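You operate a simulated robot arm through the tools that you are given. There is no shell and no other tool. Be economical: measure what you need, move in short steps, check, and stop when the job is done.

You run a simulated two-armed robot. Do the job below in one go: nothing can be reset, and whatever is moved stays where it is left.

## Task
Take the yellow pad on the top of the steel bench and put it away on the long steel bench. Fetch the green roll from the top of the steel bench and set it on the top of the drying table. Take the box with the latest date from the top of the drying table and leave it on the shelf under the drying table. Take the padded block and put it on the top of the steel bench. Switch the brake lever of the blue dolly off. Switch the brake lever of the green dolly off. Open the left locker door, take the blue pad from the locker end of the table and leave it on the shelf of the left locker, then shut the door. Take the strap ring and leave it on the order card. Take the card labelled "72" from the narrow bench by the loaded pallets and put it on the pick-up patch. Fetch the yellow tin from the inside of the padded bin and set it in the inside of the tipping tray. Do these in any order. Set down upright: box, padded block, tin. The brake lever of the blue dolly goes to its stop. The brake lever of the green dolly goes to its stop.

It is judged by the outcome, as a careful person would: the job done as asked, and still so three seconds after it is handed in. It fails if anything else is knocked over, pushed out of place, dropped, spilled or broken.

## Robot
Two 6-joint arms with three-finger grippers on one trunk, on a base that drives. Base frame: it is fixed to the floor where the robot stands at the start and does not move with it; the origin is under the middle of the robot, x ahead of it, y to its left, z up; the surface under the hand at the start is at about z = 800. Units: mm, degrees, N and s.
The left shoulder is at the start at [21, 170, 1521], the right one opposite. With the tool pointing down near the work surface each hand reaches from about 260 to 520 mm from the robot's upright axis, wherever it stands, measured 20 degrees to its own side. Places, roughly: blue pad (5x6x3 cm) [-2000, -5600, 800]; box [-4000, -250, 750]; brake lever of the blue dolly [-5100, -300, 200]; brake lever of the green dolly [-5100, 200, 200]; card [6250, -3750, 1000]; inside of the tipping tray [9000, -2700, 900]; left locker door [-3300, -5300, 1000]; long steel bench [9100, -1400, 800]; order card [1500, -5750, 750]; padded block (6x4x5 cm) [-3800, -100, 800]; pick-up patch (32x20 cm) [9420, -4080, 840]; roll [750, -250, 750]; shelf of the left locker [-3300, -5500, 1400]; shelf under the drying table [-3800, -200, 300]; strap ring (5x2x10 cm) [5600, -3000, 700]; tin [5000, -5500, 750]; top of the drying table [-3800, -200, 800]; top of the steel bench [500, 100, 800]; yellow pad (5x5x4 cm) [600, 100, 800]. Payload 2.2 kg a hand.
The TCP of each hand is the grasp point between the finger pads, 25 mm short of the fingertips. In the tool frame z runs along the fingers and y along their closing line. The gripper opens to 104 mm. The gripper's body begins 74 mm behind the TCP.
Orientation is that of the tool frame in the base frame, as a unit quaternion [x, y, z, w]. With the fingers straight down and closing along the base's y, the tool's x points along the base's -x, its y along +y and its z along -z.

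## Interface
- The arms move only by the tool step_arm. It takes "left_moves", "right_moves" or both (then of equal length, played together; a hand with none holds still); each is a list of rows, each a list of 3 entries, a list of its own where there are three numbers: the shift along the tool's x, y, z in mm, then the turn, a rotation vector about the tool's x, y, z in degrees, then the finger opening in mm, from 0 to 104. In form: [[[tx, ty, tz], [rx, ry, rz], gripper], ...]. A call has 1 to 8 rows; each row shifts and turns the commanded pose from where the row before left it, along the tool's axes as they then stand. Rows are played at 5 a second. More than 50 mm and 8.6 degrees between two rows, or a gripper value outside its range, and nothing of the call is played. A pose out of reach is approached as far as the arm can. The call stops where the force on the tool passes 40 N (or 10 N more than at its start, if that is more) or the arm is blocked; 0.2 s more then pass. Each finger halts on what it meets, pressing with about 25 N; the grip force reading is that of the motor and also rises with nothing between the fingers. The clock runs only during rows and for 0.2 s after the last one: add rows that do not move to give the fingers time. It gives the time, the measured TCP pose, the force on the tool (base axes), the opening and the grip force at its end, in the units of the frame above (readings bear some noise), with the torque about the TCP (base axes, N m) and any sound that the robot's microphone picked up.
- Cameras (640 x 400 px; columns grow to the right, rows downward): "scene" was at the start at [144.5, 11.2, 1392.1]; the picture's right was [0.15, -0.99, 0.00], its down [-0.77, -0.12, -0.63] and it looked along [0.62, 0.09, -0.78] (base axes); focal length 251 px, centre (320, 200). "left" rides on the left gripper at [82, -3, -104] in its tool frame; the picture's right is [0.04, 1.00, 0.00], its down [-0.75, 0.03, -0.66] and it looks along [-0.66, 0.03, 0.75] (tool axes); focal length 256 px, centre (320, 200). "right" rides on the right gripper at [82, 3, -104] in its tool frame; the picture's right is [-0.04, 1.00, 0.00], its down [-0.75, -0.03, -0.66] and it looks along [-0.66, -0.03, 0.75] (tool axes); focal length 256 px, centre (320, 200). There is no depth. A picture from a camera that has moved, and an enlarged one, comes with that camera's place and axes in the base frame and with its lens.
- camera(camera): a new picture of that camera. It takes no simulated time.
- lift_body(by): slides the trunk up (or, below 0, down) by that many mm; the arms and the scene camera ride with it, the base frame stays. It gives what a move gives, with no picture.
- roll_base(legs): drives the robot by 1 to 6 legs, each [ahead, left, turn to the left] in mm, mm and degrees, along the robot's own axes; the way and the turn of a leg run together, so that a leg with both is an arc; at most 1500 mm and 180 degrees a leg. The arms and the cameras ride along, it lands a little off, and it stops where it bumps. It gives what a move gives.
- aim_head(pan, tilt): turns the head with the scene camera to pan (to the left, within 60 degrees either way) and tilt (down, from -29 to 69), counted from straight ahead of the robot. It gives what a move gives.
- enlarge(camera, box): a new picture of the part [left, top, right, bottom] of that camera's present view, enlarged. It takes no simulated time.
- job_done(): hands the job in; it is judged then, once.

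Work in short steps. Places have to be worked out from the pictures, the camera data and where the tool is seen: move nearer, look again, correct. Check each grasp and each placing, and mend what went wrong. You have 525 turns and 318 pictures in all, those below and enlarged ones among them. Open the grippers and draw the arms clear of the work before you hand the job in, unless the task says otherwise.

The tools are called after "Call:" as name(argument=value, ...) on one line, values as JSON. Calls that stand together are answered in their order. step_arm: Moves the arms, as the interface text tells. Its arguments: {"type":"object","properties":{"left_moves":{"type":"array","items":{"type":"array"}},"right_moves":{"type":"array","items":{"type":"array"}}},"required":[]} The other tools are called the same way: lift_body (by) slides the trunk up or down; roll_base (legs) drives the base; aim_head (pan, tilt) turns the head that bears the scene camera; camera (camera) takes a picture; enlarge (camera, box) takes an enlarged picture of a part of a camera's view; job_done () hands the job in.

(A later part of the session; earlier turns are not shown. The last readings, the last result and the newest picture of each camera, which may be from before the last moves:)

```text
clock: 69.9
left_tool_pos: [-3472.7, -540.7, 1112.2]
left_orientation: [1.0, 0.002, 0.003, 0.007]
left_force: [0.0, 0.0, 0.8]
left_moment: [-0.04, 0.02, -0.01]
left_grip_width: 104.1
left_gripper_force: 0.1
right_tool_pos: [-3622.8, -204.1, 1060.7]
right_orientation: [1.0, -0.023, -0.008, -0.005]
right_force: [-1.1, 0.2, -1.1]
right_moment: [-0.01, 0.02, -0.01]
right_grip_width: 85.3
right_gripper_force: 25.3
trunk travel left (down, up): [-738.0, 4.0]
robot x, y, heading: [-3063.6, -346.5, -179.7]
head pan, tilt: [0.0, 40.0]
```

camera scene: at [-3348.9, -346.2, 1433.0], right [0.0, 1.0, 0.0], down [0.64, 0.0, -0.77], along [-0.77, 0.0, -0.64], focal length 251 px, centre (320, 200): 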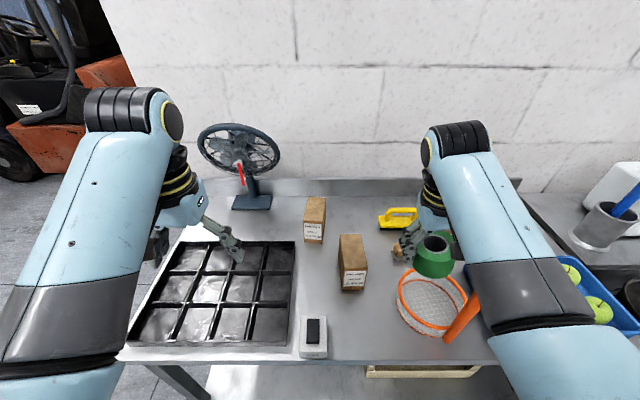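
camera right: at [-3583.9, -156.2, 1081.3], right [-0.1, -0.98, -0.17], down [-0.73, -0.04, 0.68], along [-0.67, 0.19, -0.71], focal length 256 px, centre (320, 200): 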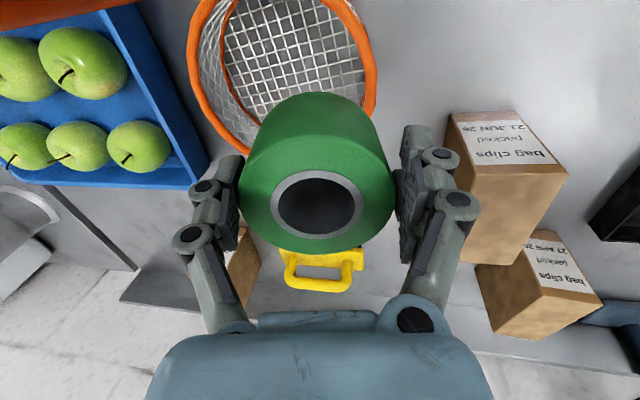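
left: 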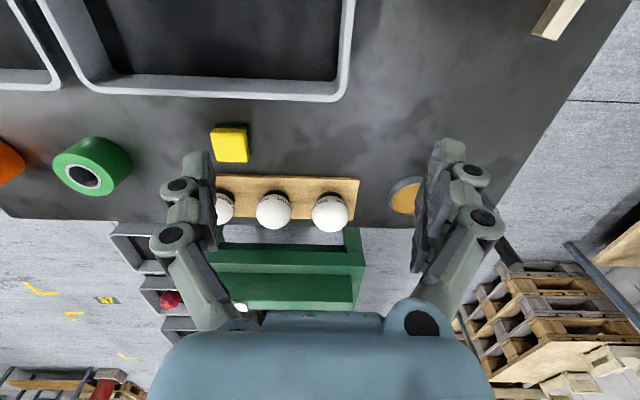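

Straight now. I shift to the target spot and lower to z≈870.

Call:
step_arm(right_moves=[[[-9, 15, 30], [0, 0, 0], 60], [[-8, 16, 30], [0, 0, -2], 60], [[0, 0, 40], [0, 0, 0], 60], [[0, 0, 40], [0, 0, 0], 60], [[0, 0, 40], [0, 0, 0], 60], [[0, 0, 0], [0, 0, 0], 60]])

Call:
camera(camera="scene")

Call:
camera(camera="right")

```text
clock: 71.3
left_tool_pos: [-3472.2, -540.8, 1112.5]
left_orientation: [1.0, 0.003, 0.003, 0.007]
left_force: [-0.2, -0.2, -1.3]
left_moment: [-0.01, -0.02, 0.01]
left_grip_width: 103.9
left_gripper_force: 0.2
right_tool_pos: [-3602.8, -215.4, 935.2]
right_orientation: [1.0, -0.005, -0.008, -0.005]
right_force: [0.5, -0.5, -1.2]
right_moment: [-0.01, -0.03, -0.01]
right_grip_width: 85.1
right_gripper_force: 24.5
right hand out of reach, approached as far as the arm can: row 3, 4, 5
trunk travel left (down, up): [-738.0, 4.0]
robot x, y, heading: [-3062.9, -347.5, -179.9]
head pan, tilt: [0.0, 40.0]
```

```text
287 pictures are left
camera scene: at [-3219.4, -345.3, 1432.9], right [0.0, 1.0, 0.0], down [0.64, 0.0, -0.77], along [-0.77, 0.0, -0.64], focal length 251 px, centre (320, 200)
```

scene: 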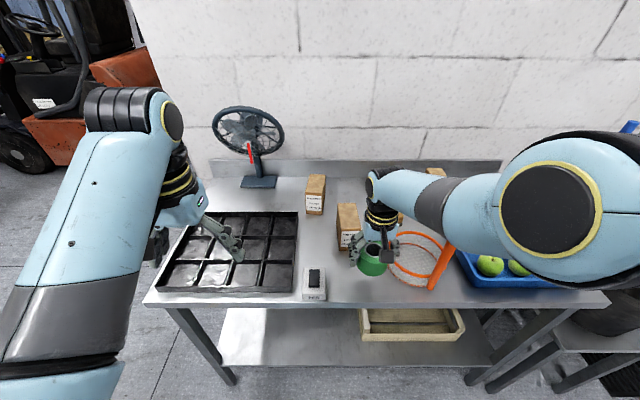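

```text
286 pictures are left
camera right: at [-3519.0, -220.8, 1037.6], right [-0.05, -1.0, -0.01], down [-0.74, 0.03, 0.67], along [-0.67, 0.04, -0.74], focal length 256 px, centre (320, 200)
```

right: 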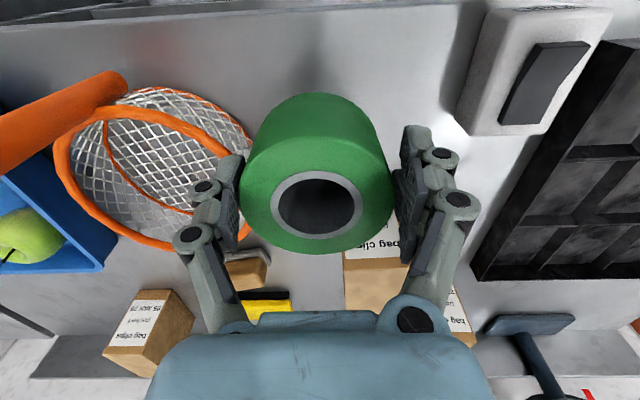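

The hand is at its limit low down. I lower the trunk by 55, then shift the hand forward 40 to clear the table edge.

Call:
lift_body(by=-55)

Call:
step_arm(right_moves=[[[-20, 8, 0], [0, 0, 0], 60], [[-20, 8, 0], [0, 0, 0], 60], [[0, 0, 0], [0, 0, 0], 60]])

Call:
camera(camera="right")

```text
clock: 72.2
left_tool_pos: [-3471.7, -541.8, 1057.1]
left_orientation: [1.0, 0.002, 0.003, 0.007]
left_force: [0.3, -0.5, -0.1]
left_moment: [0.01, -0.04, 0.02]
left_grip_width: 104.2
left_gripper_force: 0.1
right_tool_pos: [-3602.3, -218.0, 882.5]
right_orientation: [1.0, -0.005, -0.008, -0.006]
right_force: [-0.4, 0.2, -0.5]
right_moment: [-0.03, -0.03, -0.02]
right_grip_width: 84.9
right_gripper_force: 25.0
trunk travel left (down, up): [-683.0, 59.0]
robot x, y, heading: [-3066.3, -347.1, -179.9]
head pan, tilt: [0.0, 40.0]
```

```text
clock: 73.0
left_tool_pos: [-3473.3, -540.5, 1057.0]
left_orientation: [1.0, 0.003, 0.003, 0.007]
left_force: [0.0, -0.7, -0.2]
left_moment: [-0.01, -0.03, 0.02]
left_grip_width: 104.0
left_gripper_force: 0.0
right_tool_pos: [-3616.9, -221.2, 901.2]
right_orientation: [1.0, -0.006, -0.007, -0.005]
right_force: [0.9, 0.1, -0.2]
right_moment: [0.02, -0.02, 0.0]
right_grip_width: 85.1
right_gripper_force: 24.8
right hand out of reach, approached as far as the arm can: row 1, 2
trunk travel left (down, up): [-683.0, 59.0]
robot x, y, heading: [-3064.5, -346.1, -179.8]
head pan, tilt: [0.0, 40.0]
```

```text
285 pictures are left
camera right: at [-3532.7, -226.0, 1002.5], right [-0.05, -1.0, -0.01], down [-0.74, 0.03, 0.67], along [-0.67, 0.04, -0.74], focal length 256 px, centre (320, 200)
```

right: 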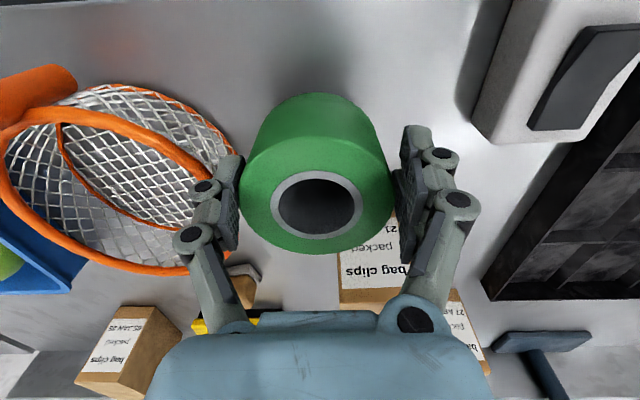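

I creep the base forward 30 and lower the trunk further, bit by bit.

Call:
roll_base(legs=[[28, 0, 0]])

Call:
lift_body(by=-45)

Call:
camera(camera="right")

Call:
camera(camera="scene")

```text
clock: 73.9
left_tool_pos: [-3499.1, -540.6, 1057.5]
left_orientation: [1.0, 0.002, 0.003, 0.006]
left_force: [-0.2, 0.4, 0.0]
left_moment: [0.02, -0.04, 0.02]
left_grip_width: 104.3
left_gripper_force: 0.1
right_tool_pos: [-3643.8, -221.3, 899.6]
right_orientation: [1.0, -0.005, -0.007, -0.006]
right_force: [-0.2, -0.3, -1.1]
right_moment: [-0.01, -0.04, 0.0]
right_grip_width: 85.0
right_gripper_force: 24.7
trunk travel left (down, up): [-683.0, 59.0]
robot x, y, heading: [-3088.9, -344.2, -179.7]
head pan, tilt: [0.0, 40.0]
```

```text
clock: 74.6
left_tool_pos: [-3497.5, -541.1, 1013.3]
left_orientation: [1.0, 0.003, 0.005, 0.008]
left_force: [-0.8, 0.0, 0.1]
left_moment: [0.0, -0.02, 0.02]
left_grip_width: 104.0
left_gripper_force: 0.0
right_tool_pos: [-3649.7, -221.7, 864.0]
right_orientation: [1.0, -0.005, -0.013, -0.006]
right_force: [5.3, -0.5, 17.7]
right_moment: [0.72, -0.22, -0.21]
right_grip_width: 85.8
right_gripper_force: 25.0
trunk travel left (down, up): [-640.0, 102.0]
robot x, y, heading: [-3090.2, -346.5, -180.0]
head pan, tilt: [0.0, 40.0]
stopped: the force on the tool passed its limit at 53 N (the readings are from after the stop); the commanded pose is now the measured one
```

```text
284 pictures are left
camera right: at [-3564.3, -226.9, 965.5], right [-0.05, -1.0, -0.01], down [-0.73, 0.03, 0.68], along [-0.68, 0.04, -0.73], focal length 256 px, centre (320, 200)
```

right: 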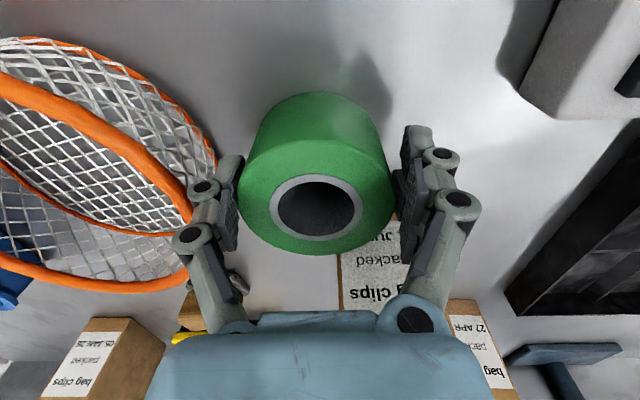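

```text
283 pictures are left
camera scene: at [-3245.1, -345.5, 1334.6], right [0.0, 1.0, 0.0], down [0.64, 0.0, -0.77], along [-0.77, 0.0, -0.64], focal length 251 px, centre (320, 200)
```

scene: 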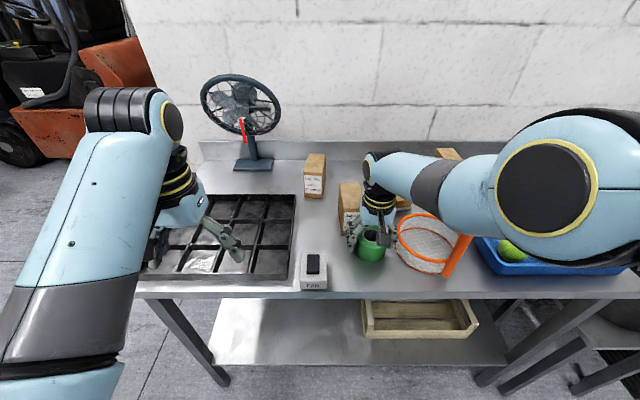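

There is contact with the lever arm towards +y, the net side. I check whether a finger sits on the net's rim.

Call:
enlarge(camera="scene", box=[330, 180, 450, 280])

Call:
enlarge(camera="right", box=[130, 80, 290, 240])

```text
4.00 times, centred on (390, 230) of scene
camera zoom: at [-3245.1, -345.5, 1334.6], right [0.0, 1.0, 0.0], down [0.64, 0.0, -0.77], along [-0.77, 0.0, -0.64], focal length 1006 px, centre (40, 80)
```

zoom: 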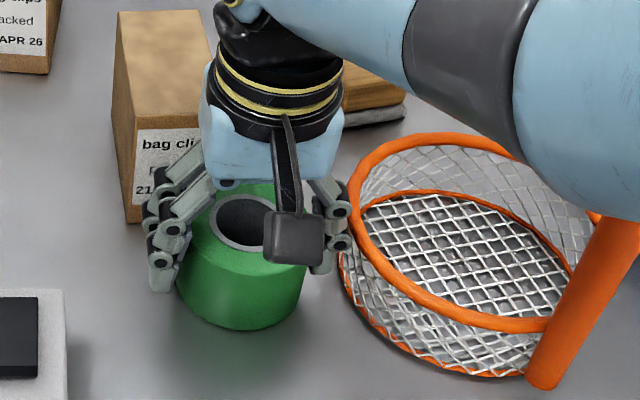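

```text
2.50 times, centred on (210, 160) of right
camera zoom: at [-3564.3, -226.9, 965.5], right [-0.05, -1.0, -0.01], down [-0.73, 0.03, 0.68], along [-0.68, 0.04, -0.73], focal length 640 px, centre (595, 300)
```

zoom: 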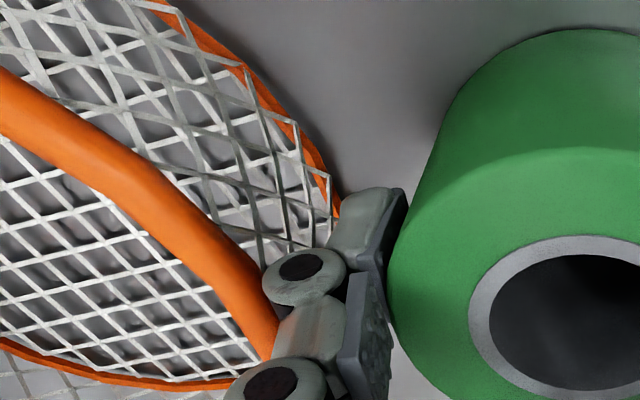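

The finger is right against the net basket. I lift a little, shift 22 mm away from it, and lower again.

Call:
step_arm(right_moves=[[[0, 0, -15], [0, 0, 0], 60], [[0, 11, 0], [0, 0, 0], 60], [[0, 11, 0], [0, 0, 0], 60], [[0, 0, 0], [0, 0, 0], 60]])

Call:
enlarge(camera="scene", box=[330, 180, 450, 280])

```text
clock: 75.6
left_tool_pos: [-3498.9, -540.2, 1013.2]
left_orientation: [1.0, 0.003, 0.003, 0.007]
left_force: [0.7, 0.2, 0.3]
left_moment: [0.01, -0.01, 0.0]
left_grip_width: 103.9
left_gripper_force: 0.0
right_tool_pos: [-3649.1, -243.1, 877.0]
right_orientation: [1.0, -0.005, -0.012, -0.005]
right_force: [-0.4, -0.4, -2.1]
right_moment: [-0.02, 0.0, 0.01]
right_grip_width: 85.6
right_gripper_force: 25.4
trunk travel left (down, up): [-640.0, 102.0]
robot x, y, heading: [-3090.3, -344.5, -180.3]
head pan, tilt: [0.0, 40.0]
```

```text
4.00 times, centred on (390, 230) of scene
camera zoom: at [-3246.4, -345.0, 1334.8], right [0.0, 1.0, 0.0], down [0.64, 0.0, -0.77], along [-0.77, 0.0, -0.64], focal length 1006 px, centre (40, 80)
```

zoom: 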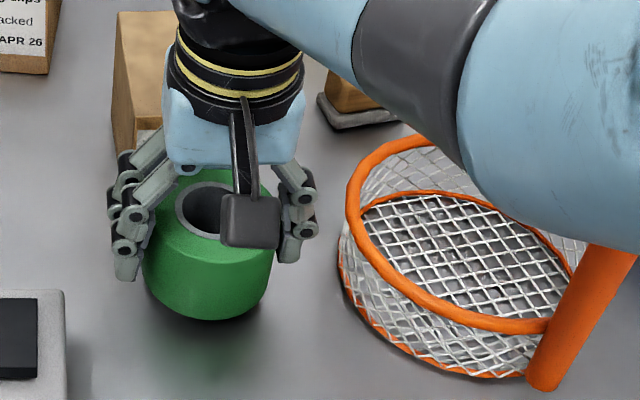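

It's clear of the net and the timer. I lower until contact.

Call:
step_arm(right_moves=[[[0, 0, 8], [0, 0, 0], 60], [[0, 0, 6], [0, 0, 0], 60], [[0, 0, 4], [0, 0, 0], 60], [[0, 0, 4], [0, 0, 0], 60], [[0, 0, 4], [0, 0, 0], 60], [[0, 0, 4], [0, 0, 0], 60], [[0, 0, 4], [0, 0, 0], 60], [[0, 0, 4], [0, 0, 0], 60]])

Call:
enlarge(camera="scene", box=[330, 180, 450, 280])

```text
clock: 76.9
left_tool_pos: [-3497.4, -541.3, 1014.1]
left_orientation: [1.0, 0.003, 0.003, 0.007]
left_force: [-0.2, 0.3, 0.5]
left_moment: [0.0, -0.02, 0.01]
left_grip_width: 104.0
left_gripper_force: 0.0
right_tool_pos: [-3648.3, -242.7, 863.9]
right_orientation: [1.0, -0.004, -0.021, -0.004]
right_force: [4.6, -0.2, 16.1]
right_moment: [0.66, -0.37, -0.24]
right_grip_width: 85.7
right_gripper_force: 24.7
right hand out of reach, approached as far as the arm can: row 2, 5
trunk travel left (down, up): [-640.0, 102.0]
robot x, y, heading: [-3087.0, -344.7, -179.8]
head pan, tilt: [0.0, 40.0]
stopped in row 6 (right hand): the force on the tool passed its limit at 42 N (the readings are from after the stop); the commanded pose is now the measured one
```

```text
4.00 times, centred on (390, 230) of scene
camera zoom: at [-3244.8, -345.3, 1334.9], right [0.0, 1.0, 0.0], down [0.64, 0.0, -0.77], along [-0.77, 0.0, -0.64], focal length 1006 px, centre (40, 80)
```

zoom: 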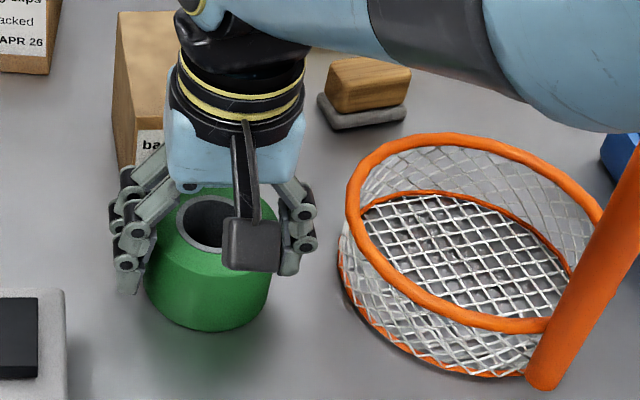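

The same contact height away from the net means it's resting on the table. I release and rise.

Call:
step_arm(right_moves=[[[0, 0, -1], [0, 0, 0], 90], [[0, 0, 0], [0, 0, 0], 98], [[0, 0, 0], [0, 0, 0], 104], [[0, 0, 0], [0, 0, 0], 104], [[0, 0, -25], [0, 0, 0], 104], [[0, 0, -25], [0, 0, 0], 104], [[0, 0, -25], [0, 0, 0], 104]])

Call:
camera(camera="right")

Call:
camera(camera="scene")

```text
clock: 78.5
left_tool_pos: [-3498.6, -541.6, 1012.9]
left_orientation: [1.0, 0.002, 0.004, 0.007]
left_force: [-0.9, -0.7, 0.8]
left_moment: [0.0, -0.01, 0.0]
left_grip_width: 104.0
left_gripper_force: 0.2
right_tool_pos: [-3680.1, -251.0, 919.2]
right_orientation: [1.0, -0.005, -0.019, -0.004]
right_force: [0.5, -0.4, -0.5]
right_moment: [-0.02, -0.02, -0.01]
right_grip_width: 103.7
right_gripper_force: 0.0
right hand out of reach, approached as far as the arm can: row 5, 6, 7
trunk travel left (down, up): [-640.0, 102.0]
robot x, y, heading: [-3087.6, -344.5, -179.7]
head pan, tilt: [0.0, 40.0]
```

```text
278 pictures are left
camera right: at [-3593.8, -256.0, 1018.7], right [-0.05, -1.0, -0.01], down [-0.73, 0.03, 0.68], along [-0.68, 0.04, -0.73], focal length 256 px, centre (320, 200)
```

right: 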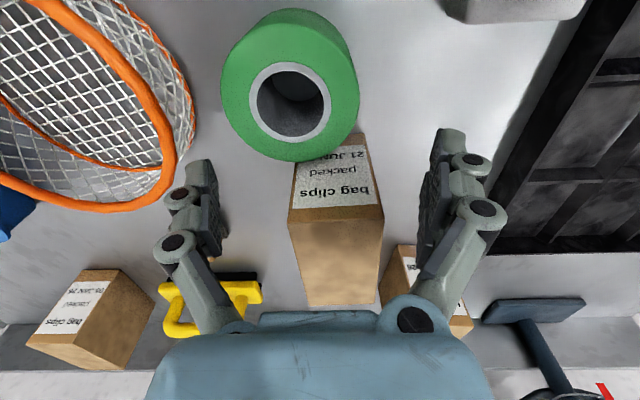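

```text
277 pictures are left
camera scene: at [-3246.5, -345.5, 1334.8], right [0.0, 1.0, 0.0], down [0.64, 0.0, -0.77], along [-0.77, 0.0, -0.64], focal length 251 px, centre (320, 200)
```

scene: 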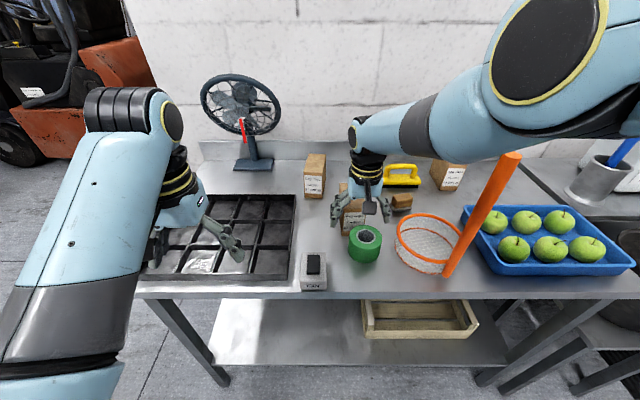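

The roll stands on the table. Next is the box: I'll tilt the right tool about 45° forward so the same grip works for the low shelf. First I tilt in place.

Call:
step_arm(right_moves=[[[0, 0, 0], [0, -8, 0], 104], [[0, 0, 0], [0, -8, 0], 104], [[0, 0, 0], [0, -8, 0], 104], [[0, 0, 0], [0, -8, 0], 104], [[0, 0, 0], [0, -8, 0], 104], [[0, 0, 0], [0, -5, 0], 104]])

Call:
camera(camera="right")

Call:
camera(camera="scene")

```text
clock: 79.9
left_tool_pos: [-3500.2, -541.6, 1012.9]
left_orientation: [1.0, 0.002, 0.004, 0.006]
left_force: [-0.5, 0.0, -0.4]
left_moment: [-0.01, -0.04, 0.0]
left_grip_width: 104.0
left_gripper_force: 0.0
right_tool_pos: [-3741.3, -271.8, 873.7]
right_orientation: [0.917, -0.002, -0.4, -0.005]
right_force: [0.8, -0.4, -0.5]
right_moment: [-0.03, -0.02, -0.01]
right_grip_width: 104.2
right_gripper_force: 0.0
right hand out of reach, approached as far as the arm can: row 1, 2, 3, 4, 5
trunk travel left (down, up): [-640.0, 102.0]
robot x, y, heading: [-3090.2, -344.7, -179.9]
head pan, tilt: [0.0, 40.0]
```

```text
276 pictures are left
camera right: at [-3608.3, -275.5, 884.5], right [-0.04, -1.0, 0.02], down [-0.03, 0.02, 1.0], along [-1.0, 0.03, -0.03], focal length 256 px, centre (320, 200)
```

right: 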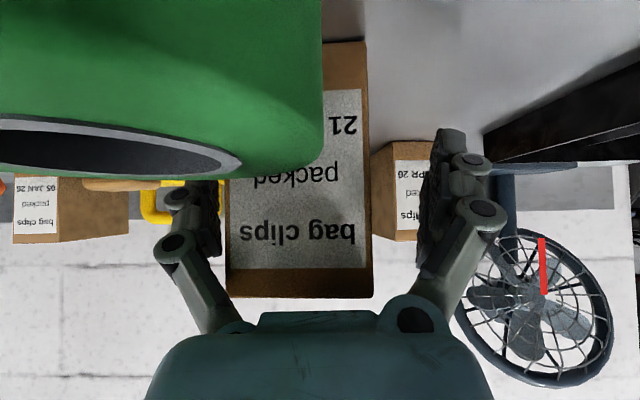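

```text
275 pictures are left
camera scene: at [-3246.8, -345.4, 1334.6], right [0.0, 1.0, 0.0], down [0.64, 0.0, -0.77], along [-0.77, 0.0, -0.64], focal length 251 px, centre (320, 200)
```

scene: 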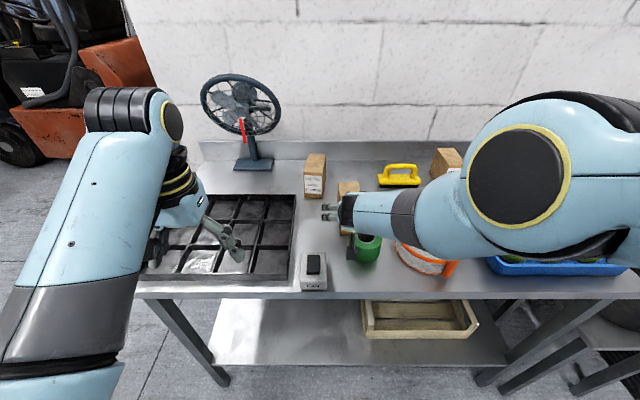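

The net's handle stands upright at about [-3590,-48] up to z≈1138, right beside my right forearm. That's risky, so I back straight off and use the left arm for the box instead.

Call:
roll_base(legs=[[-300, 0, 0]])

Call:
step_arm(right_moves=[[[0, 0, 0], [0, 8, 0], 104], [[0, 0, 0], [0, 8, 0], 104], [[0, 0, 0], [0, 8, 0], 104], [[0, 0, 0], [0, 8, 0], 104], [[0, 0, 0], [0, 8, 0], 104], [[0, 0, 0], [0, 7, 0], 104]])

Call:
camera(camera="scene")

```text
clock: 81.9
left_tool_pos: [-3197.3, -539.8, 1013.0]
left_orientation: [1.0, 0.002, 0.004, 0.007]
left_force: [1.0, 0.4, 0.5]
left_moment: [-0.02, 0.04, -0.04]
left_grip_width: 104.0
left_gripper_force: 0.0
right_tool_pos: [-3438.7, -267.9, 877.3]
right_orientation: [0.916, -0.003, -0.402, -0.007]
right_force: [-0.6, 0.1, 0.5]
right_moment: [0.0, 0.02, -0.03]
right_grip_width: 103.9
right_gripper_force: 0.0
trunk travel left (down, up): [-640.0, 102.0]
robot x, y, heading: [-2787.5, -345.0, -180.2]
head pan, tilt: [0.0, 40.0]
```

```text
clock: 83.3
left_tool_pos: [-3196.7, -540.2, 1013.4]
left_orientation: [1.0, 0.001, 0.004, 0.006]
left_force: [0.1, -0.4, 0.9]
left_moment: [0.0, -0.01, -0.01]
left_grip_width: 104.0
left_gripper_force: 0.0
right_tool_pos: [-3369.9, -238.7, 913.9]
right_orientation: [1.0, -0.005, -0.002, -0.005]
right_force: [0.9, -0.3, 0.3]
right_moment: [0.0, 0.02, 0.0]
right_grip_width: 103.8
right_gripper_force: 0.0
right hand out of reach, approached as far as the arm can: row 2, 3, 4, 5, 6
trunk travel left (down, up): [-640.0, 102.0]
robot x, y, heading: [-2787.1, -340.0, -179.9]
head pan, tilt: [0.0, 40.0]
```

```text
274 pictures are left
camera scene: at [-2944.1, -344.4, 1334.8], right [0.0, 1.0, 0.0], down [0.64, 0.0, -0.77], along [-0.77, 0.0, -0.64], focal length 251 px, centre (320, 200)
```

scene: 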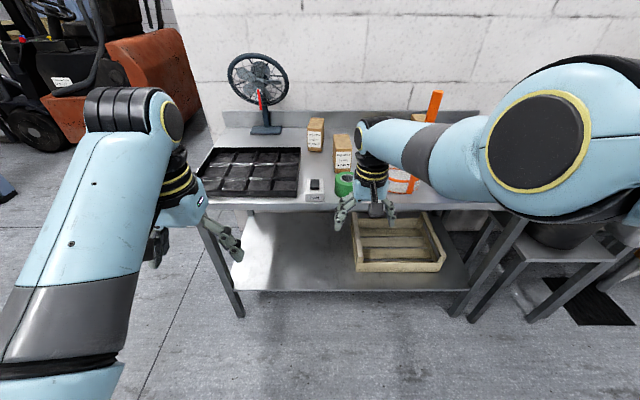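

I bring the right arm back towards its original compact pose.

Call:
step_arm(right_moves=[[[20, -20, -20], [0, 0, 0], 104], [[20, -20, -20], [0, 0, 0], 104], [[20, -20, -20], [0, 0, 0], 104], [[20, -20, -20], [0, 0, 0], 104], [[20, -18, -20], [0, 0, 0], 104]])

Call:
camera(camera="scene")

```text
clock: 84.5
left_tool_pos: [-3196.0, -538.7, 1013.9]
left_orientation: [1.0, 0.002, 0.003, 0.007]
left_force: [0.2, 0.1, -0.3]
left_moment: [-0.06, -0.01, 0.0]
left_grip_width: 104.1
left_gripper_force: 0.1
right_tool_pos: [-3266.7, -142.0, 1013.4]
right_orientation: [1.0, -0.006, -0.002, -0.004]
right_force: [0.3, -0.5, 0.7]
right_moment: [-0.03, 0.03, 0.0]
right_grip_width: 104.0
right_gripper_force: 0.0
trunk travel left (down, up): [-640.0, 102.0]
robot x, y, heading: [-2786.4, -344.3, -179.8]
head pan, tilt: [0.0, 40.0]
```

```text
273 pictures are left
camera scene: at [-2943.5, -344.2, 1334.9], right [0.0, 1.0, 0.0], down [0.64, 0.0, -0.77], along [-0.77, 0.0, -0.64], focal length 251 px, centre (320, 200)
```

scene: 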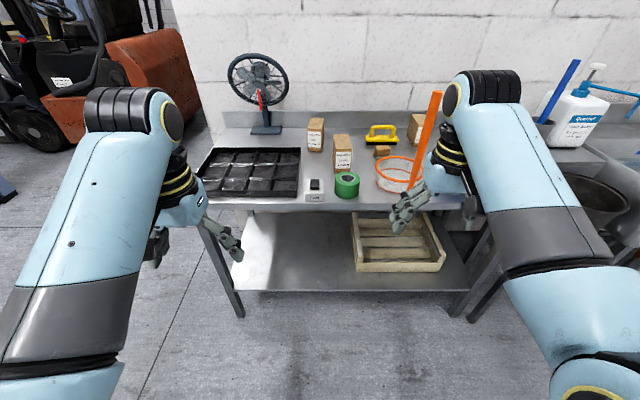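

Compact branch restored. I test tilting the left tool 45° forward here in free space.

Call:
step_arm(left_moves=[[[0, 0, 0], [0, -8, 0], 104], [[0, 0, 0], [0, -8, 0], 104], [[0, 0, 0], [0, -8, 0], 104], [[0, 0, 0], [0, -8, 0], 104], [[0, 0, 0], [0, -8, 0], 104], [[0, 0, 0], [0, -5, 0], 104], [[0, 0, 0], [0, 0, 0], 104]])

Call:
camera(camera="scene")

```text
clock: 86.1
left_tool_pos: [-3204.7, -560.1, 1018.9]
left_orientation: [0.921, -0.024, -0.387, 0.035]
left_force: [0.3, -0.6, -1.2]
left_moment: [0.0, -0.01, 0.02]
left_grip_width: 104.0
left_gripper_force: 0.0
right_tool_pos: [-3267.7, -143.7, 1013.5]
right_orientation: [1.0, -0.005, -0.003, -0.005]
right_force: [-0.1, 0.2, -0.2]
right_moment: [-0.01, 0.0, -0.01]
right_grip_width: 104.2
right_gripper_force: 0.1
trunk travel left (down, up): [-640.0, 102.0]
robot x, y, heading: [-2786.8, -344.2, -179.8]
head pan, tilt: [0.0, 40.0]
```

```text
272 pictures are left
camera scene: at [-2944.3, -344.5, 1334.8], right [0.0, 1.0, 0.0], down [0.64, 0.0, -0.77], along [-0.77, 0.0, -0.64], focal length 251 px, centre (320, 200)
```

scene: 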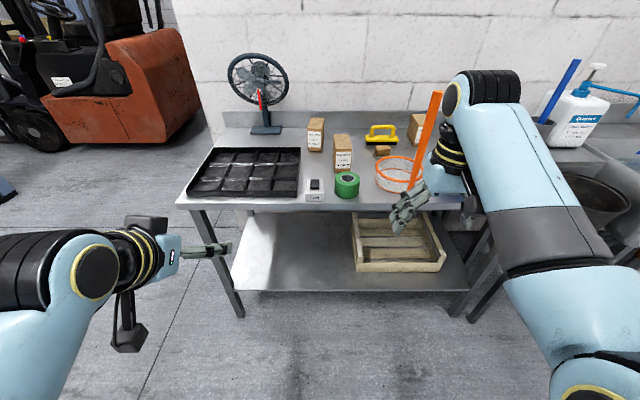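

The tilt works. I straighten the small roll error, lower the left hand to the box's height and extend it a little, still clear of the table, then look.

Call:
step_arm(left_moves=[[[21.4, 0, 21], [2.6, 0, -4], 104], [[21.4, 0, 21], [0, 0, 0], 104], [[21.4, 0, 21], [0, 0, 0], 104], [[21.4, 0, 21], [0, 0, 0], 104], [[-21, 0, 21.4], [0, 0, 0], 104], [[-21, 0, 21.4], [0, 0, 0], 104], [[0, 0, 0], [0, 0, 0], 104]])

Call:
roll_base(legs=[[0, -300, 0]])

Call:
camera(camera="scene")

Call:
camera(camera="left")

```text
clock: 87.7
left_tool_pos: [-3254.3, -536.1, 895.1]
left_orientation: [0.925, 0.022, -0.379, -0.028]
left_force: [0.2, -0.6, 0.8]
left_moment: [0.05, -0.01, 0.0]
left_grip_width: 103.9
left_gripper_force: 0.1
right_tool_pos: [-3267.5, -141.6, 1015.1]
right_orientation: [1.0, -0.006, -0.003, -0.004]
right_force: [-0.1, -0.1, 0.2]
right_moment: [0.0, 0.04, 0.01]
right_grip_width: 104.1
right_gripper_force: 0.1
trunk travel left (down, up): [-640.0, 102.0]
robot x, y, heading: [-2789.1, -341.4, -180.1]
head pan, tilt: [0.0, 40.0]
```

```text
clock: 89.8
left_tool_pos: [-3254.9, -233.5, 895.5]
left_orientation: [0.925, 0.023, -0.379, -0.026]
left_force: [0.5, 1.8, 0.0]
left_moment: [0.0, 0.03, 0.02]
left_grip_width: 104.0
left_gripper_force: 0.1
right_tool_pos: [-3268.1, 160.3, 1013.3]
right_orientation: [1.0, -0.005, -0.003, -0.004]
right_force: [1.0, 0.1, 0.1]
right_moment: [-0.03, -0.03, 0.0]
right_grip_width: 103.9
right_gripper_force: 0.1
trunk travel left (down, up): [-640.0, 102.0]
robot x, y, heading: [-2789.5, -40.4, -179.8]
head pan, tilt: [0.0, 40.0]
```

```text
271 pictures are left
camera scene: at [-2944.5, -41.3, 1334.8], right [0.0, 1.0, 0.0], down [0.64, 0.0, -0.77], along [-0.77, 0.0, -0.64], focal length 251 px, centre (320, 200)
```

scene: 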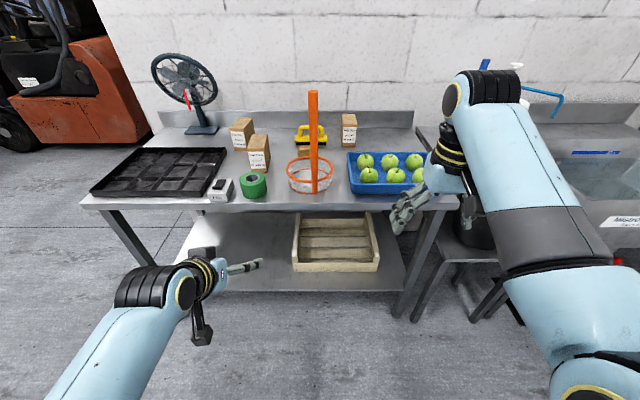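

```text
270 pictures are left
camera left: at [-3122.6, -228.6, 912.8], right [0.05, -0.99, -0.09], down [-0.07, -0.1, 0.99], along [-1.0, -0.04, -0.08], focal length 256 px, centre (320, 200)
```

left: 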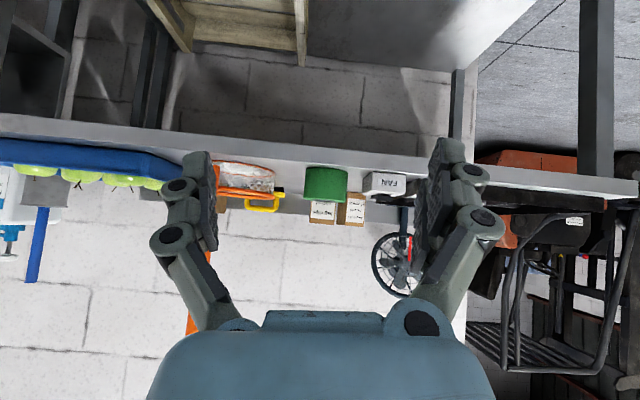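

I correct the slight roll, align y to the box (y≈−257), and approach to just short of the table's contents, then check.

Call:
step_arm(left_moves=[[[-7, 0, -7], [-1.7, 0, 3.6], 104], [[0, 0, 0], [0, 0, 0], 104]])

Call:
roll_base(legs=[[0, 24, 0], [300, 0, 0]])

Call:
camera(camera="left")

Call:
camera(camera="scene")

```text
clock: 90.4
left_tool_pos: [-3253.9, -234.9, 904.7]
left_orientation: [0.926, 0.0, -0.378, -0.001]
left_force: [0.4, -0.2, -0.2]
left_moment: [0.02, -0.02, -0.01]
left_grip_width: 103.9
left_gripper_force: 0.0
right_tool_pos: [-3268.5, 158.9, 1014.1]
right_orientation: [1.0, -0.005, -0.001, -0.005]
right_force: [-0.5, -0.2, 0.4]
right_moment: [0.01, -0.03, -0.03]
right_grip_width: 104.1
right_gripper_force: 0.0
trunk travel left (down, up): [-640.0, 102.0]
robot x, y, heading: [-2791.1, -45.5, -180.1]
head pan, tilt: [0.0, 40.0]
```

```text
clock: 92.8
left_tool_pos: [-3559.1, -259.4, 903.2]
left_orientation: [0.926, 0.001, -0.378, 0.0]
left_force: [-1.0, 0.0, -0.2]
left_moment: [-0.01, 0.01, -0.03]
left_grip_width: 104.1
left_gripper_force: 0.0
right_tool_pos: [-3573.9, 136.2, 1014.1]
right_orientation: [1.0, -0.004, -0.002, -0.004]
right_force: [0.0, 0.2, -0.2]
right_moment: [0.03, -0.02, 0.02]
right_grip_width: 103.8
right_gripper_force: 0.0
trunk travel left (down, up): [-640.0, 102.0]
robot x, y, heading: [-3088.3, -64.5, -179.9]
head pan, tilt: [0.0, 40.0]
```

```text
269 pictures are left
camera left: at [-3427.1, -256.2, 921.4], right [0.03, -1.0, -0.03], down [-0.08, -0.03, 1.0], along [-1.0, -0.03, -0.08], focal length 256 px, centre (320, 200)
```

left: 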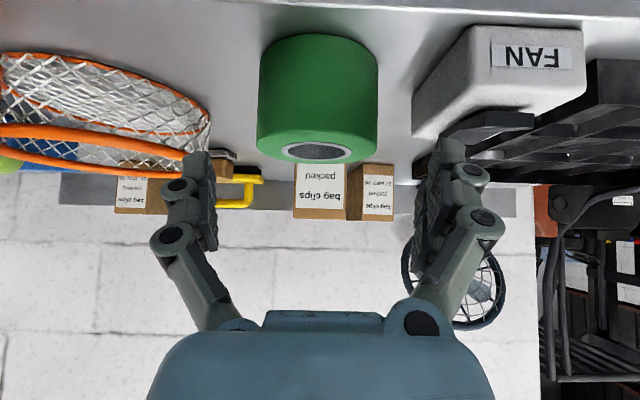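

```text
268 pictures are left
camera scene: at [-3250.0, -66.7, 1334.7], right [0.0, 1.0, 0.0], down [0.64, 0.0, -0.77], along [-0.77, 0.0, -0.64], focal length 251 px, centre (320, 200)
```

scene: 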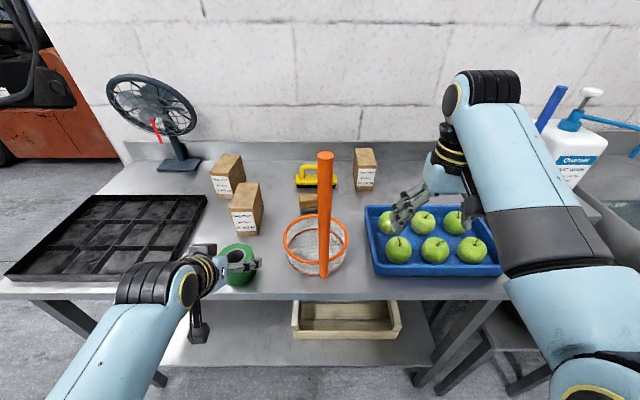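

All aligned: the box top is about 915 at y≈−260. I drive forward 197 so the fingers straddle the box's upper part.

Call:
roll_base(legs=[[197, 0, 0]])

Call:
camera(camera="left")

Call:
camera(camera="scene")

```text
clock: 94.4
left_tool_pos: [-3753.6, -260.9, 904.3]
left_orientation: [0.926, 0.0, -0.379, 0.0]
left_force: [-0.7, -1.0, -0.5]
left_moment: [-0.02, -0.04, 0.0]
left_grip_width: 104.4
left_gripper_force: 0.0
right_tool_pos: [-3769.0, 132.8, 1014.4]
right_orientation: [1.0, -0.004, -0.002, -0.005]
right_force: [-0.4, 0.0, 0.6]
right_moment: [0.02, -0.02, 0.02]
right_grip_width: 103.8
right_gripper_force: 0.1
trunk travel left (down, up): [-640.0, 102.0]
robot x, y, heading: [-3288.5, -65.7, -179.9]
head pan, tilt: [0.0, 40.0]
```

```text
267 pictures are left
camera left: at [-3621.6, -257.2, 921.2], right [0.03, -1.0, -0.03], down [-0.08, -0.03, 1.0], along [-1.0, -0.03, -0.08], focal length 256 px, centre (320, 200)
```

left: 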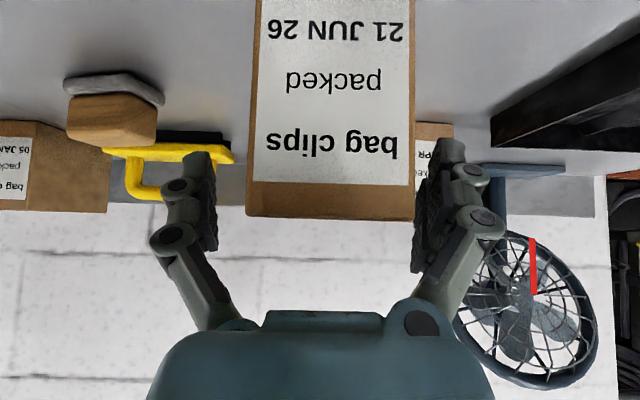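

```text
266 pictures are left
camera scene: at [-3444.9, -67.5, 1334.6], right [0.0, 1.0, 0.0], down [0.64, 0.0, -0.77], along [-0.77, 0.0, -0.64], focal length 251 px, centre (320, 200)
```

scene: 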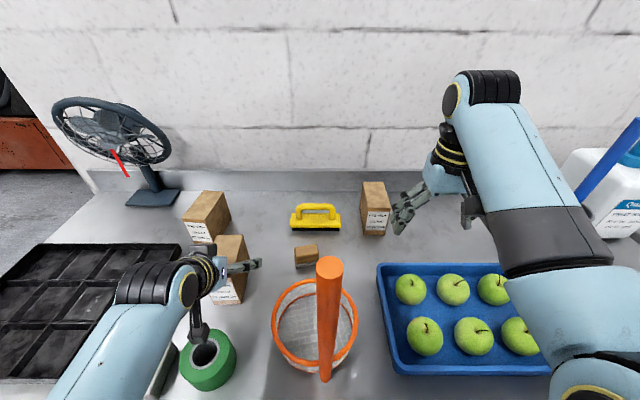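

The fingers straddle the box with a centring error of about 3 mm. I push 16 mm further along the tool and close.

Call:
step_arm(left_moves=[[[0, 2, 8], [0, 0, 0], 104], [[0, 0, 8], [0, 0, 0], 104], [[0, 0, 0], [0, 0, 0], 70], [[0, 0, 0], [0, 0, 0], 45], [[0, 0, 0], [0, 0, 0], 45], [[0, 0, 0], [0, 0, 0], 45], [[0, 0, 0], [0, 0, 0], 45]])

Call:
camera(camera="left")

```text
clock: 96.0
left_tool_pos: [-3764.0, -264.1, 894.2]
left_orientation: [0.925, 0.001, -0.381, 0.0]
left_force: [-0.3, -1.0, 9.5]
left_moment: [-0.05, -0.58, -0.18]
left_grip_width: 61.8
left_gripper_force: 25.1
right_tool_pos: [-3766.4, 134.1, 1013.8]
right_orientation: [1.0, -0.005, -0.003, -0.004]
right_force: [0.5, -0.1, 0.2]
right_moment: [-0.01, 0.02, 0.01]
right_grip_width: 104.2
right_gripper_force: 0.0
trunk travel left (down, up): [-640.0, 102.0]
robot x, y, heading: [-3286.8, -66.5, -179.8]
head pan, tilt: [0.0, 40.0]
```

```text
265 pictures are left
camera left: at [-3632.6, -259.6, 911.0], right [0.03, -1.0, -0.03], down [-0.07, -0.03, 1.0], along [-1.0, -0.03, -0.08], focal length 256 px, centre (320, 200)
```

left: 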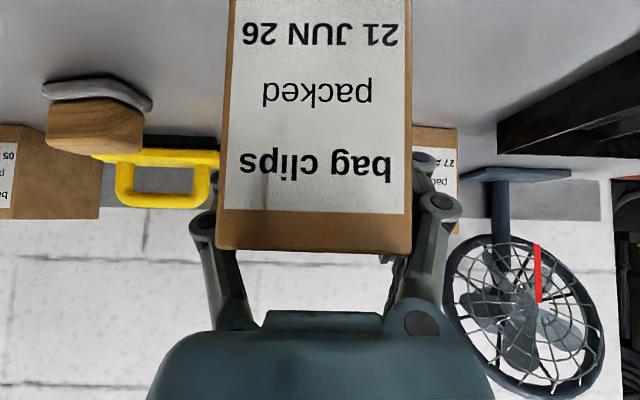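

Gripped at 61.8 mm and 25 N. I lift the box straight up.

Call:
step_arm(left_moves=[[[-14, 0, -14], [0, 0, 0], 45], [[-21, 0, -21], [0, 0, 0], 45], [[-21, 0, -21], [0, 0, 0], 45], [[0, 0, 0], [0, 0, 0], 45]])

Call:
camera(camera="scene")

```text
clock: 97.0
left_tool_pos: [-3766.5, -264.5, 973.0]
left_orientation: [0.925, 0.0, -0.379, 0.0]
left_force: [0.8, 0.4, -1.7]
left_moment: [0.03, 0.0, 0.0]
left_grip_width: 61.6
left_gripper_force: 25.2
right_tool_pos: [-3768.5, 134.2, 1013.8]
right_orientation: [1.0, -0.005, -0.002, -0.005]
right_force: [-0.6, 0.2, 0.1]
right_moment: [-0.01, -0.02, 0.01]
right_grip_width: 104.1
right_gripper_force: 0.1
trunk travel left (down, up): [-640.0, 102.0]
robot x, y, heading: [-3286.6, -68.6, -179.7]
head pan, tilt: [0.0, 40.0]
```

```text
264 pictures are left
camera scene: at [-3443.8, -67.6, 1334.8], right [0.0, 1.0, 0.0], down [0.64, 0.0, -0.77], along [-0.77, 0.0, -0.64], focal length 251 px, centre (320, 200)
```

scene: 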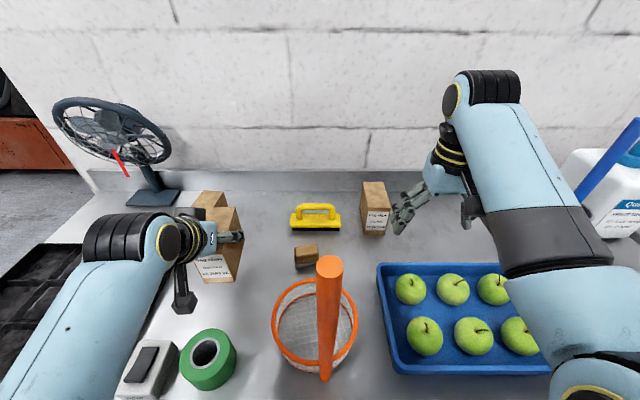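

The box is held. I back off, slide left so it faces the free part of the shelf, and tuck the right hand in lower so it stays clear of the table and crate.

Call:
roll_base(legs=[[-470, 0, 0], [0, 170, 0]])

Call:
step_arm(right_moves=[[[0, 0, 40], [0, 0, 0], 104], [[0, 0, 40], [0, 0, 0], 104], [[30, 0, 30], [0, 0, 0], 104], [[30, 0, 30], [0, 0, 0], 104], [[30, 0, 30], [0, 0, 0], 104], [[30, 0, 0], [0, 0, 0], 104], [[30, 0, 0], [0, 0, 0], 104]])

Call:
camera(camera="scene")

```text
clock: 100.9
left_tool_pos: [-3300.0, -432.0, 972.1]
left_orientation: [0.926, -0.002, -0.379, -0.002]
left_force: [1.3, -0.1, -1.0]
left_moment: [0.01, 0.01, -0.04]
left_grip_width: 61.3
left_gripper_force: 25.2
right_tool_pos: [-3300.6, -33.9, 1014.2]
right_orientation: [1.0, -0.006, -0.002, -0.005]
right_force: [-0.2, -0.8, 0.2]
right_moment: [0.03, 0.03, 0.0]
right_grip_width: 103.6
right_gripper_force: 0.0
trunk travel left (down, up): [-640.0, 102.0]
robot x, y, heading: [-2820.1, -237.7, 179.9]
head pan, tilt: [0.0, 40.0]
```

```text
clock: 102.5
left_tool_pos: [-3300.7, -430.9, 974.0]
left_orientation: [0.925, -0.002, -0.38, -0.001]
left_force: [-0.4, 0.2, -1.7]
left_moment: [-0.02, 0.0, -0.01]
left_grip_width: 61.2
left_gripper_force: 25.0
right_tool_pos: [-3149.5, -32.0, 843.1]
right_orientation: [1.0, -0.006, -0.002, -0.004]
right_force: [0.5, 0.3, -0.9]
right_moment: [-0.02, 0.0, -0.04]
right_grip_width: 103.9
right_gripper_force: 0.1
trunk travel left (down, up): [-640.0, 102.0]
robot x, y, heading: [-2818.5, -232.1, 180.1]
head pan, tilt: [0.0, 40.0]
```

```text
263 pictures are left
camera scene: at [-2976.2, -235.6, 1334.9], right [0.0, 1.0, 0.0], down [0.64, 0.0, -0.77], along [-0.77, 0.0, -0.64], focal length 251 px, centre (320, 200)
```

scene: 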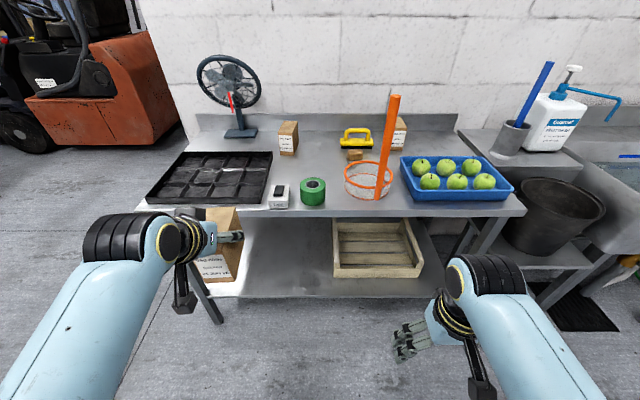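

The shelf is at about z≈288 with its front edge near x≈−3560. I lower the trunk 555 and look.

Call:
lift_body(by=-555)

Call:
camera(camera="scene")

Call:
camera(camera="left")

```text
refused: -555 is not a number from -400 to 400
```

```text
262 pictures are left
camera scene: at [-2976.2, -235.6, 1334.9], right [0.0, 1.0, 0.0], down [0.64, 0.0, -0.77], along [-0.77, 0.0, -0.64], focal length 251 px, centre (320, 200)
```

scene: 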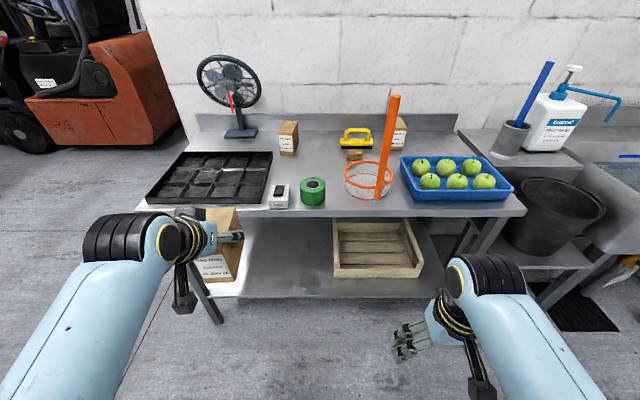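

```text
261 pictures are left
camera left: at [-3168.0, -428.0, 990.6], right [0.02, -1.0, -0.03], down [-0.08, -0.03, 1.0], along [-1.0, -0.02, -0.08], focal length 256 px, centre (320, 200)
```

left: 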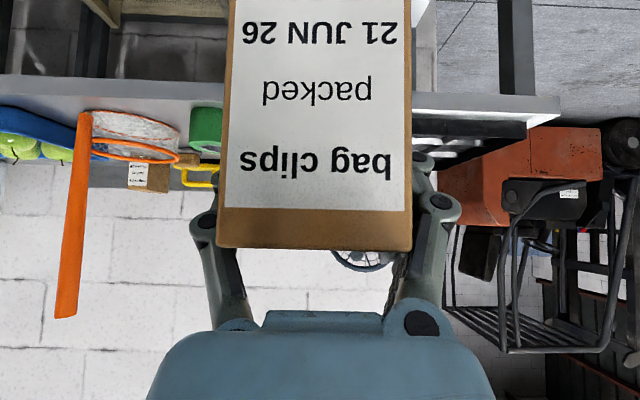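

The lift limit is 400 per call, so I lower in two calls.

Call:
lift_body(by=-395)

Call:
lift_body(by=-160)

Call:
aim_head(pan=10, tilt=30)

Call:
camera(camera="scene")

Call:
camera(camera="left")

```text
clock: 106.3
left_tool_pos: [-3299.8, -431.1, 577.1]
left_orientation: [0.925, -0.002, -0.379, -0.001]
left_force: [-0.1, 0.2, -2.1]
left_moment: [0.0, -0.01, -0.03]
left_grip_width: 60.8
left_gripper_force: 24.9
right_tool_pos: [-3151.5, -33.3, 448.9]
right_orientation: [1.0, -0.005, -0.004, -0.004]
right_force: [-0.4, -0.4, -0.6]
right_moment: [0.0, 0.0, -0.03]
right_grip_width: 103.7
right_gripper_force: 0.1
trunk travel left (down, up): [-245.0, 497.0]
robot x, y, heading: [-2820.7, -235.2, 179.8]
head pan, tilt: [0.0, 40.0]
```

```text
clock: 108.1
left_tool_pos: [-3293.9, -440.2, 411.6]
left_orientation: [0.928, -0.011, -0.373, 0.009]
left_force: [-1.1, -0.9, -1.2]
left_moment: [0.02, 0.0, 0.0]
left_grip_width: 61.0
left_gripper_force: 24.9
right_tool_pos: [-3151.5, -32.7, 288.3]
right_orientation: [1.0, -0.006, -0.002, -0.004]
right_force: [0.6, -0.8, 0.4]
right_moment: [0.02, 0.0, 0.0]
right_grip_width: 103.9
right_gripper_force: 0.1
trunk travel left (down, up): [-85.0, 657.0]
robot x, y, heading: [-2820.1, -234.4, 179.8]
head pan, tilt: [0.0, 40.0]
```

```text
clock: 108.8
left_tool_pos: [-3295.8, -439.2, 412.8]
left_orientation: [0.927, -0.011, -0.374, 0.009]
left_force: [0.1, 0.0, -1.5]
left_moment: [-0.02, -0.02, 0.01]
left_grip_width: 60.8
left_gripper_force: 25.0
right_tool_pos: [-3150.4, -32.8, 288.4]
right_orientation: [1.0, -0.007, -0.002, -0.004]
right_force: [-0.3, -0.1, 0.1]
right_moment: [0.0, 0.0, 0.0]
right_grip_width: 103.9
right_gripper_force: 0.1
trunk travel left (down, up): [-85.0, 657.0]
robot x, y, heading: [-2822.2, -235.6, 180.0]
head pan, tilt: [10.0, 30.0]
```

```text
260 pictures are left
camera scene: at [-3006.3, -251.2, 781.8], right [-0.17, 0.98, 0.0], down [0.49, 0.09, -0.87], along [-0.85, -0.15, -0.5], focal length 251 px, centre (320, 200)
```

scene: 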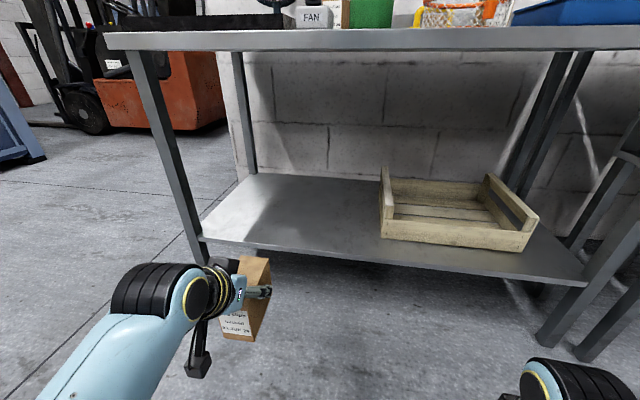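

```text
259 pictures are left
camera left: at [-3163.6, -437.4, 431.8], right [0.01, -1.0, 0.0], down [-0.09, 0.0, 1.0], along [-1.0, -0.01, -0.09], focal length 256 px, centre (320, 200)
```

left: 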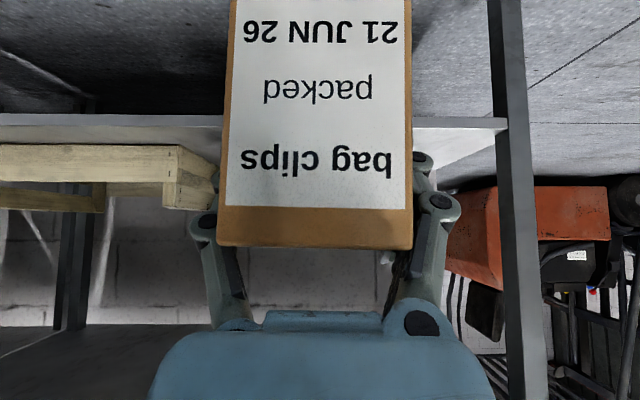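

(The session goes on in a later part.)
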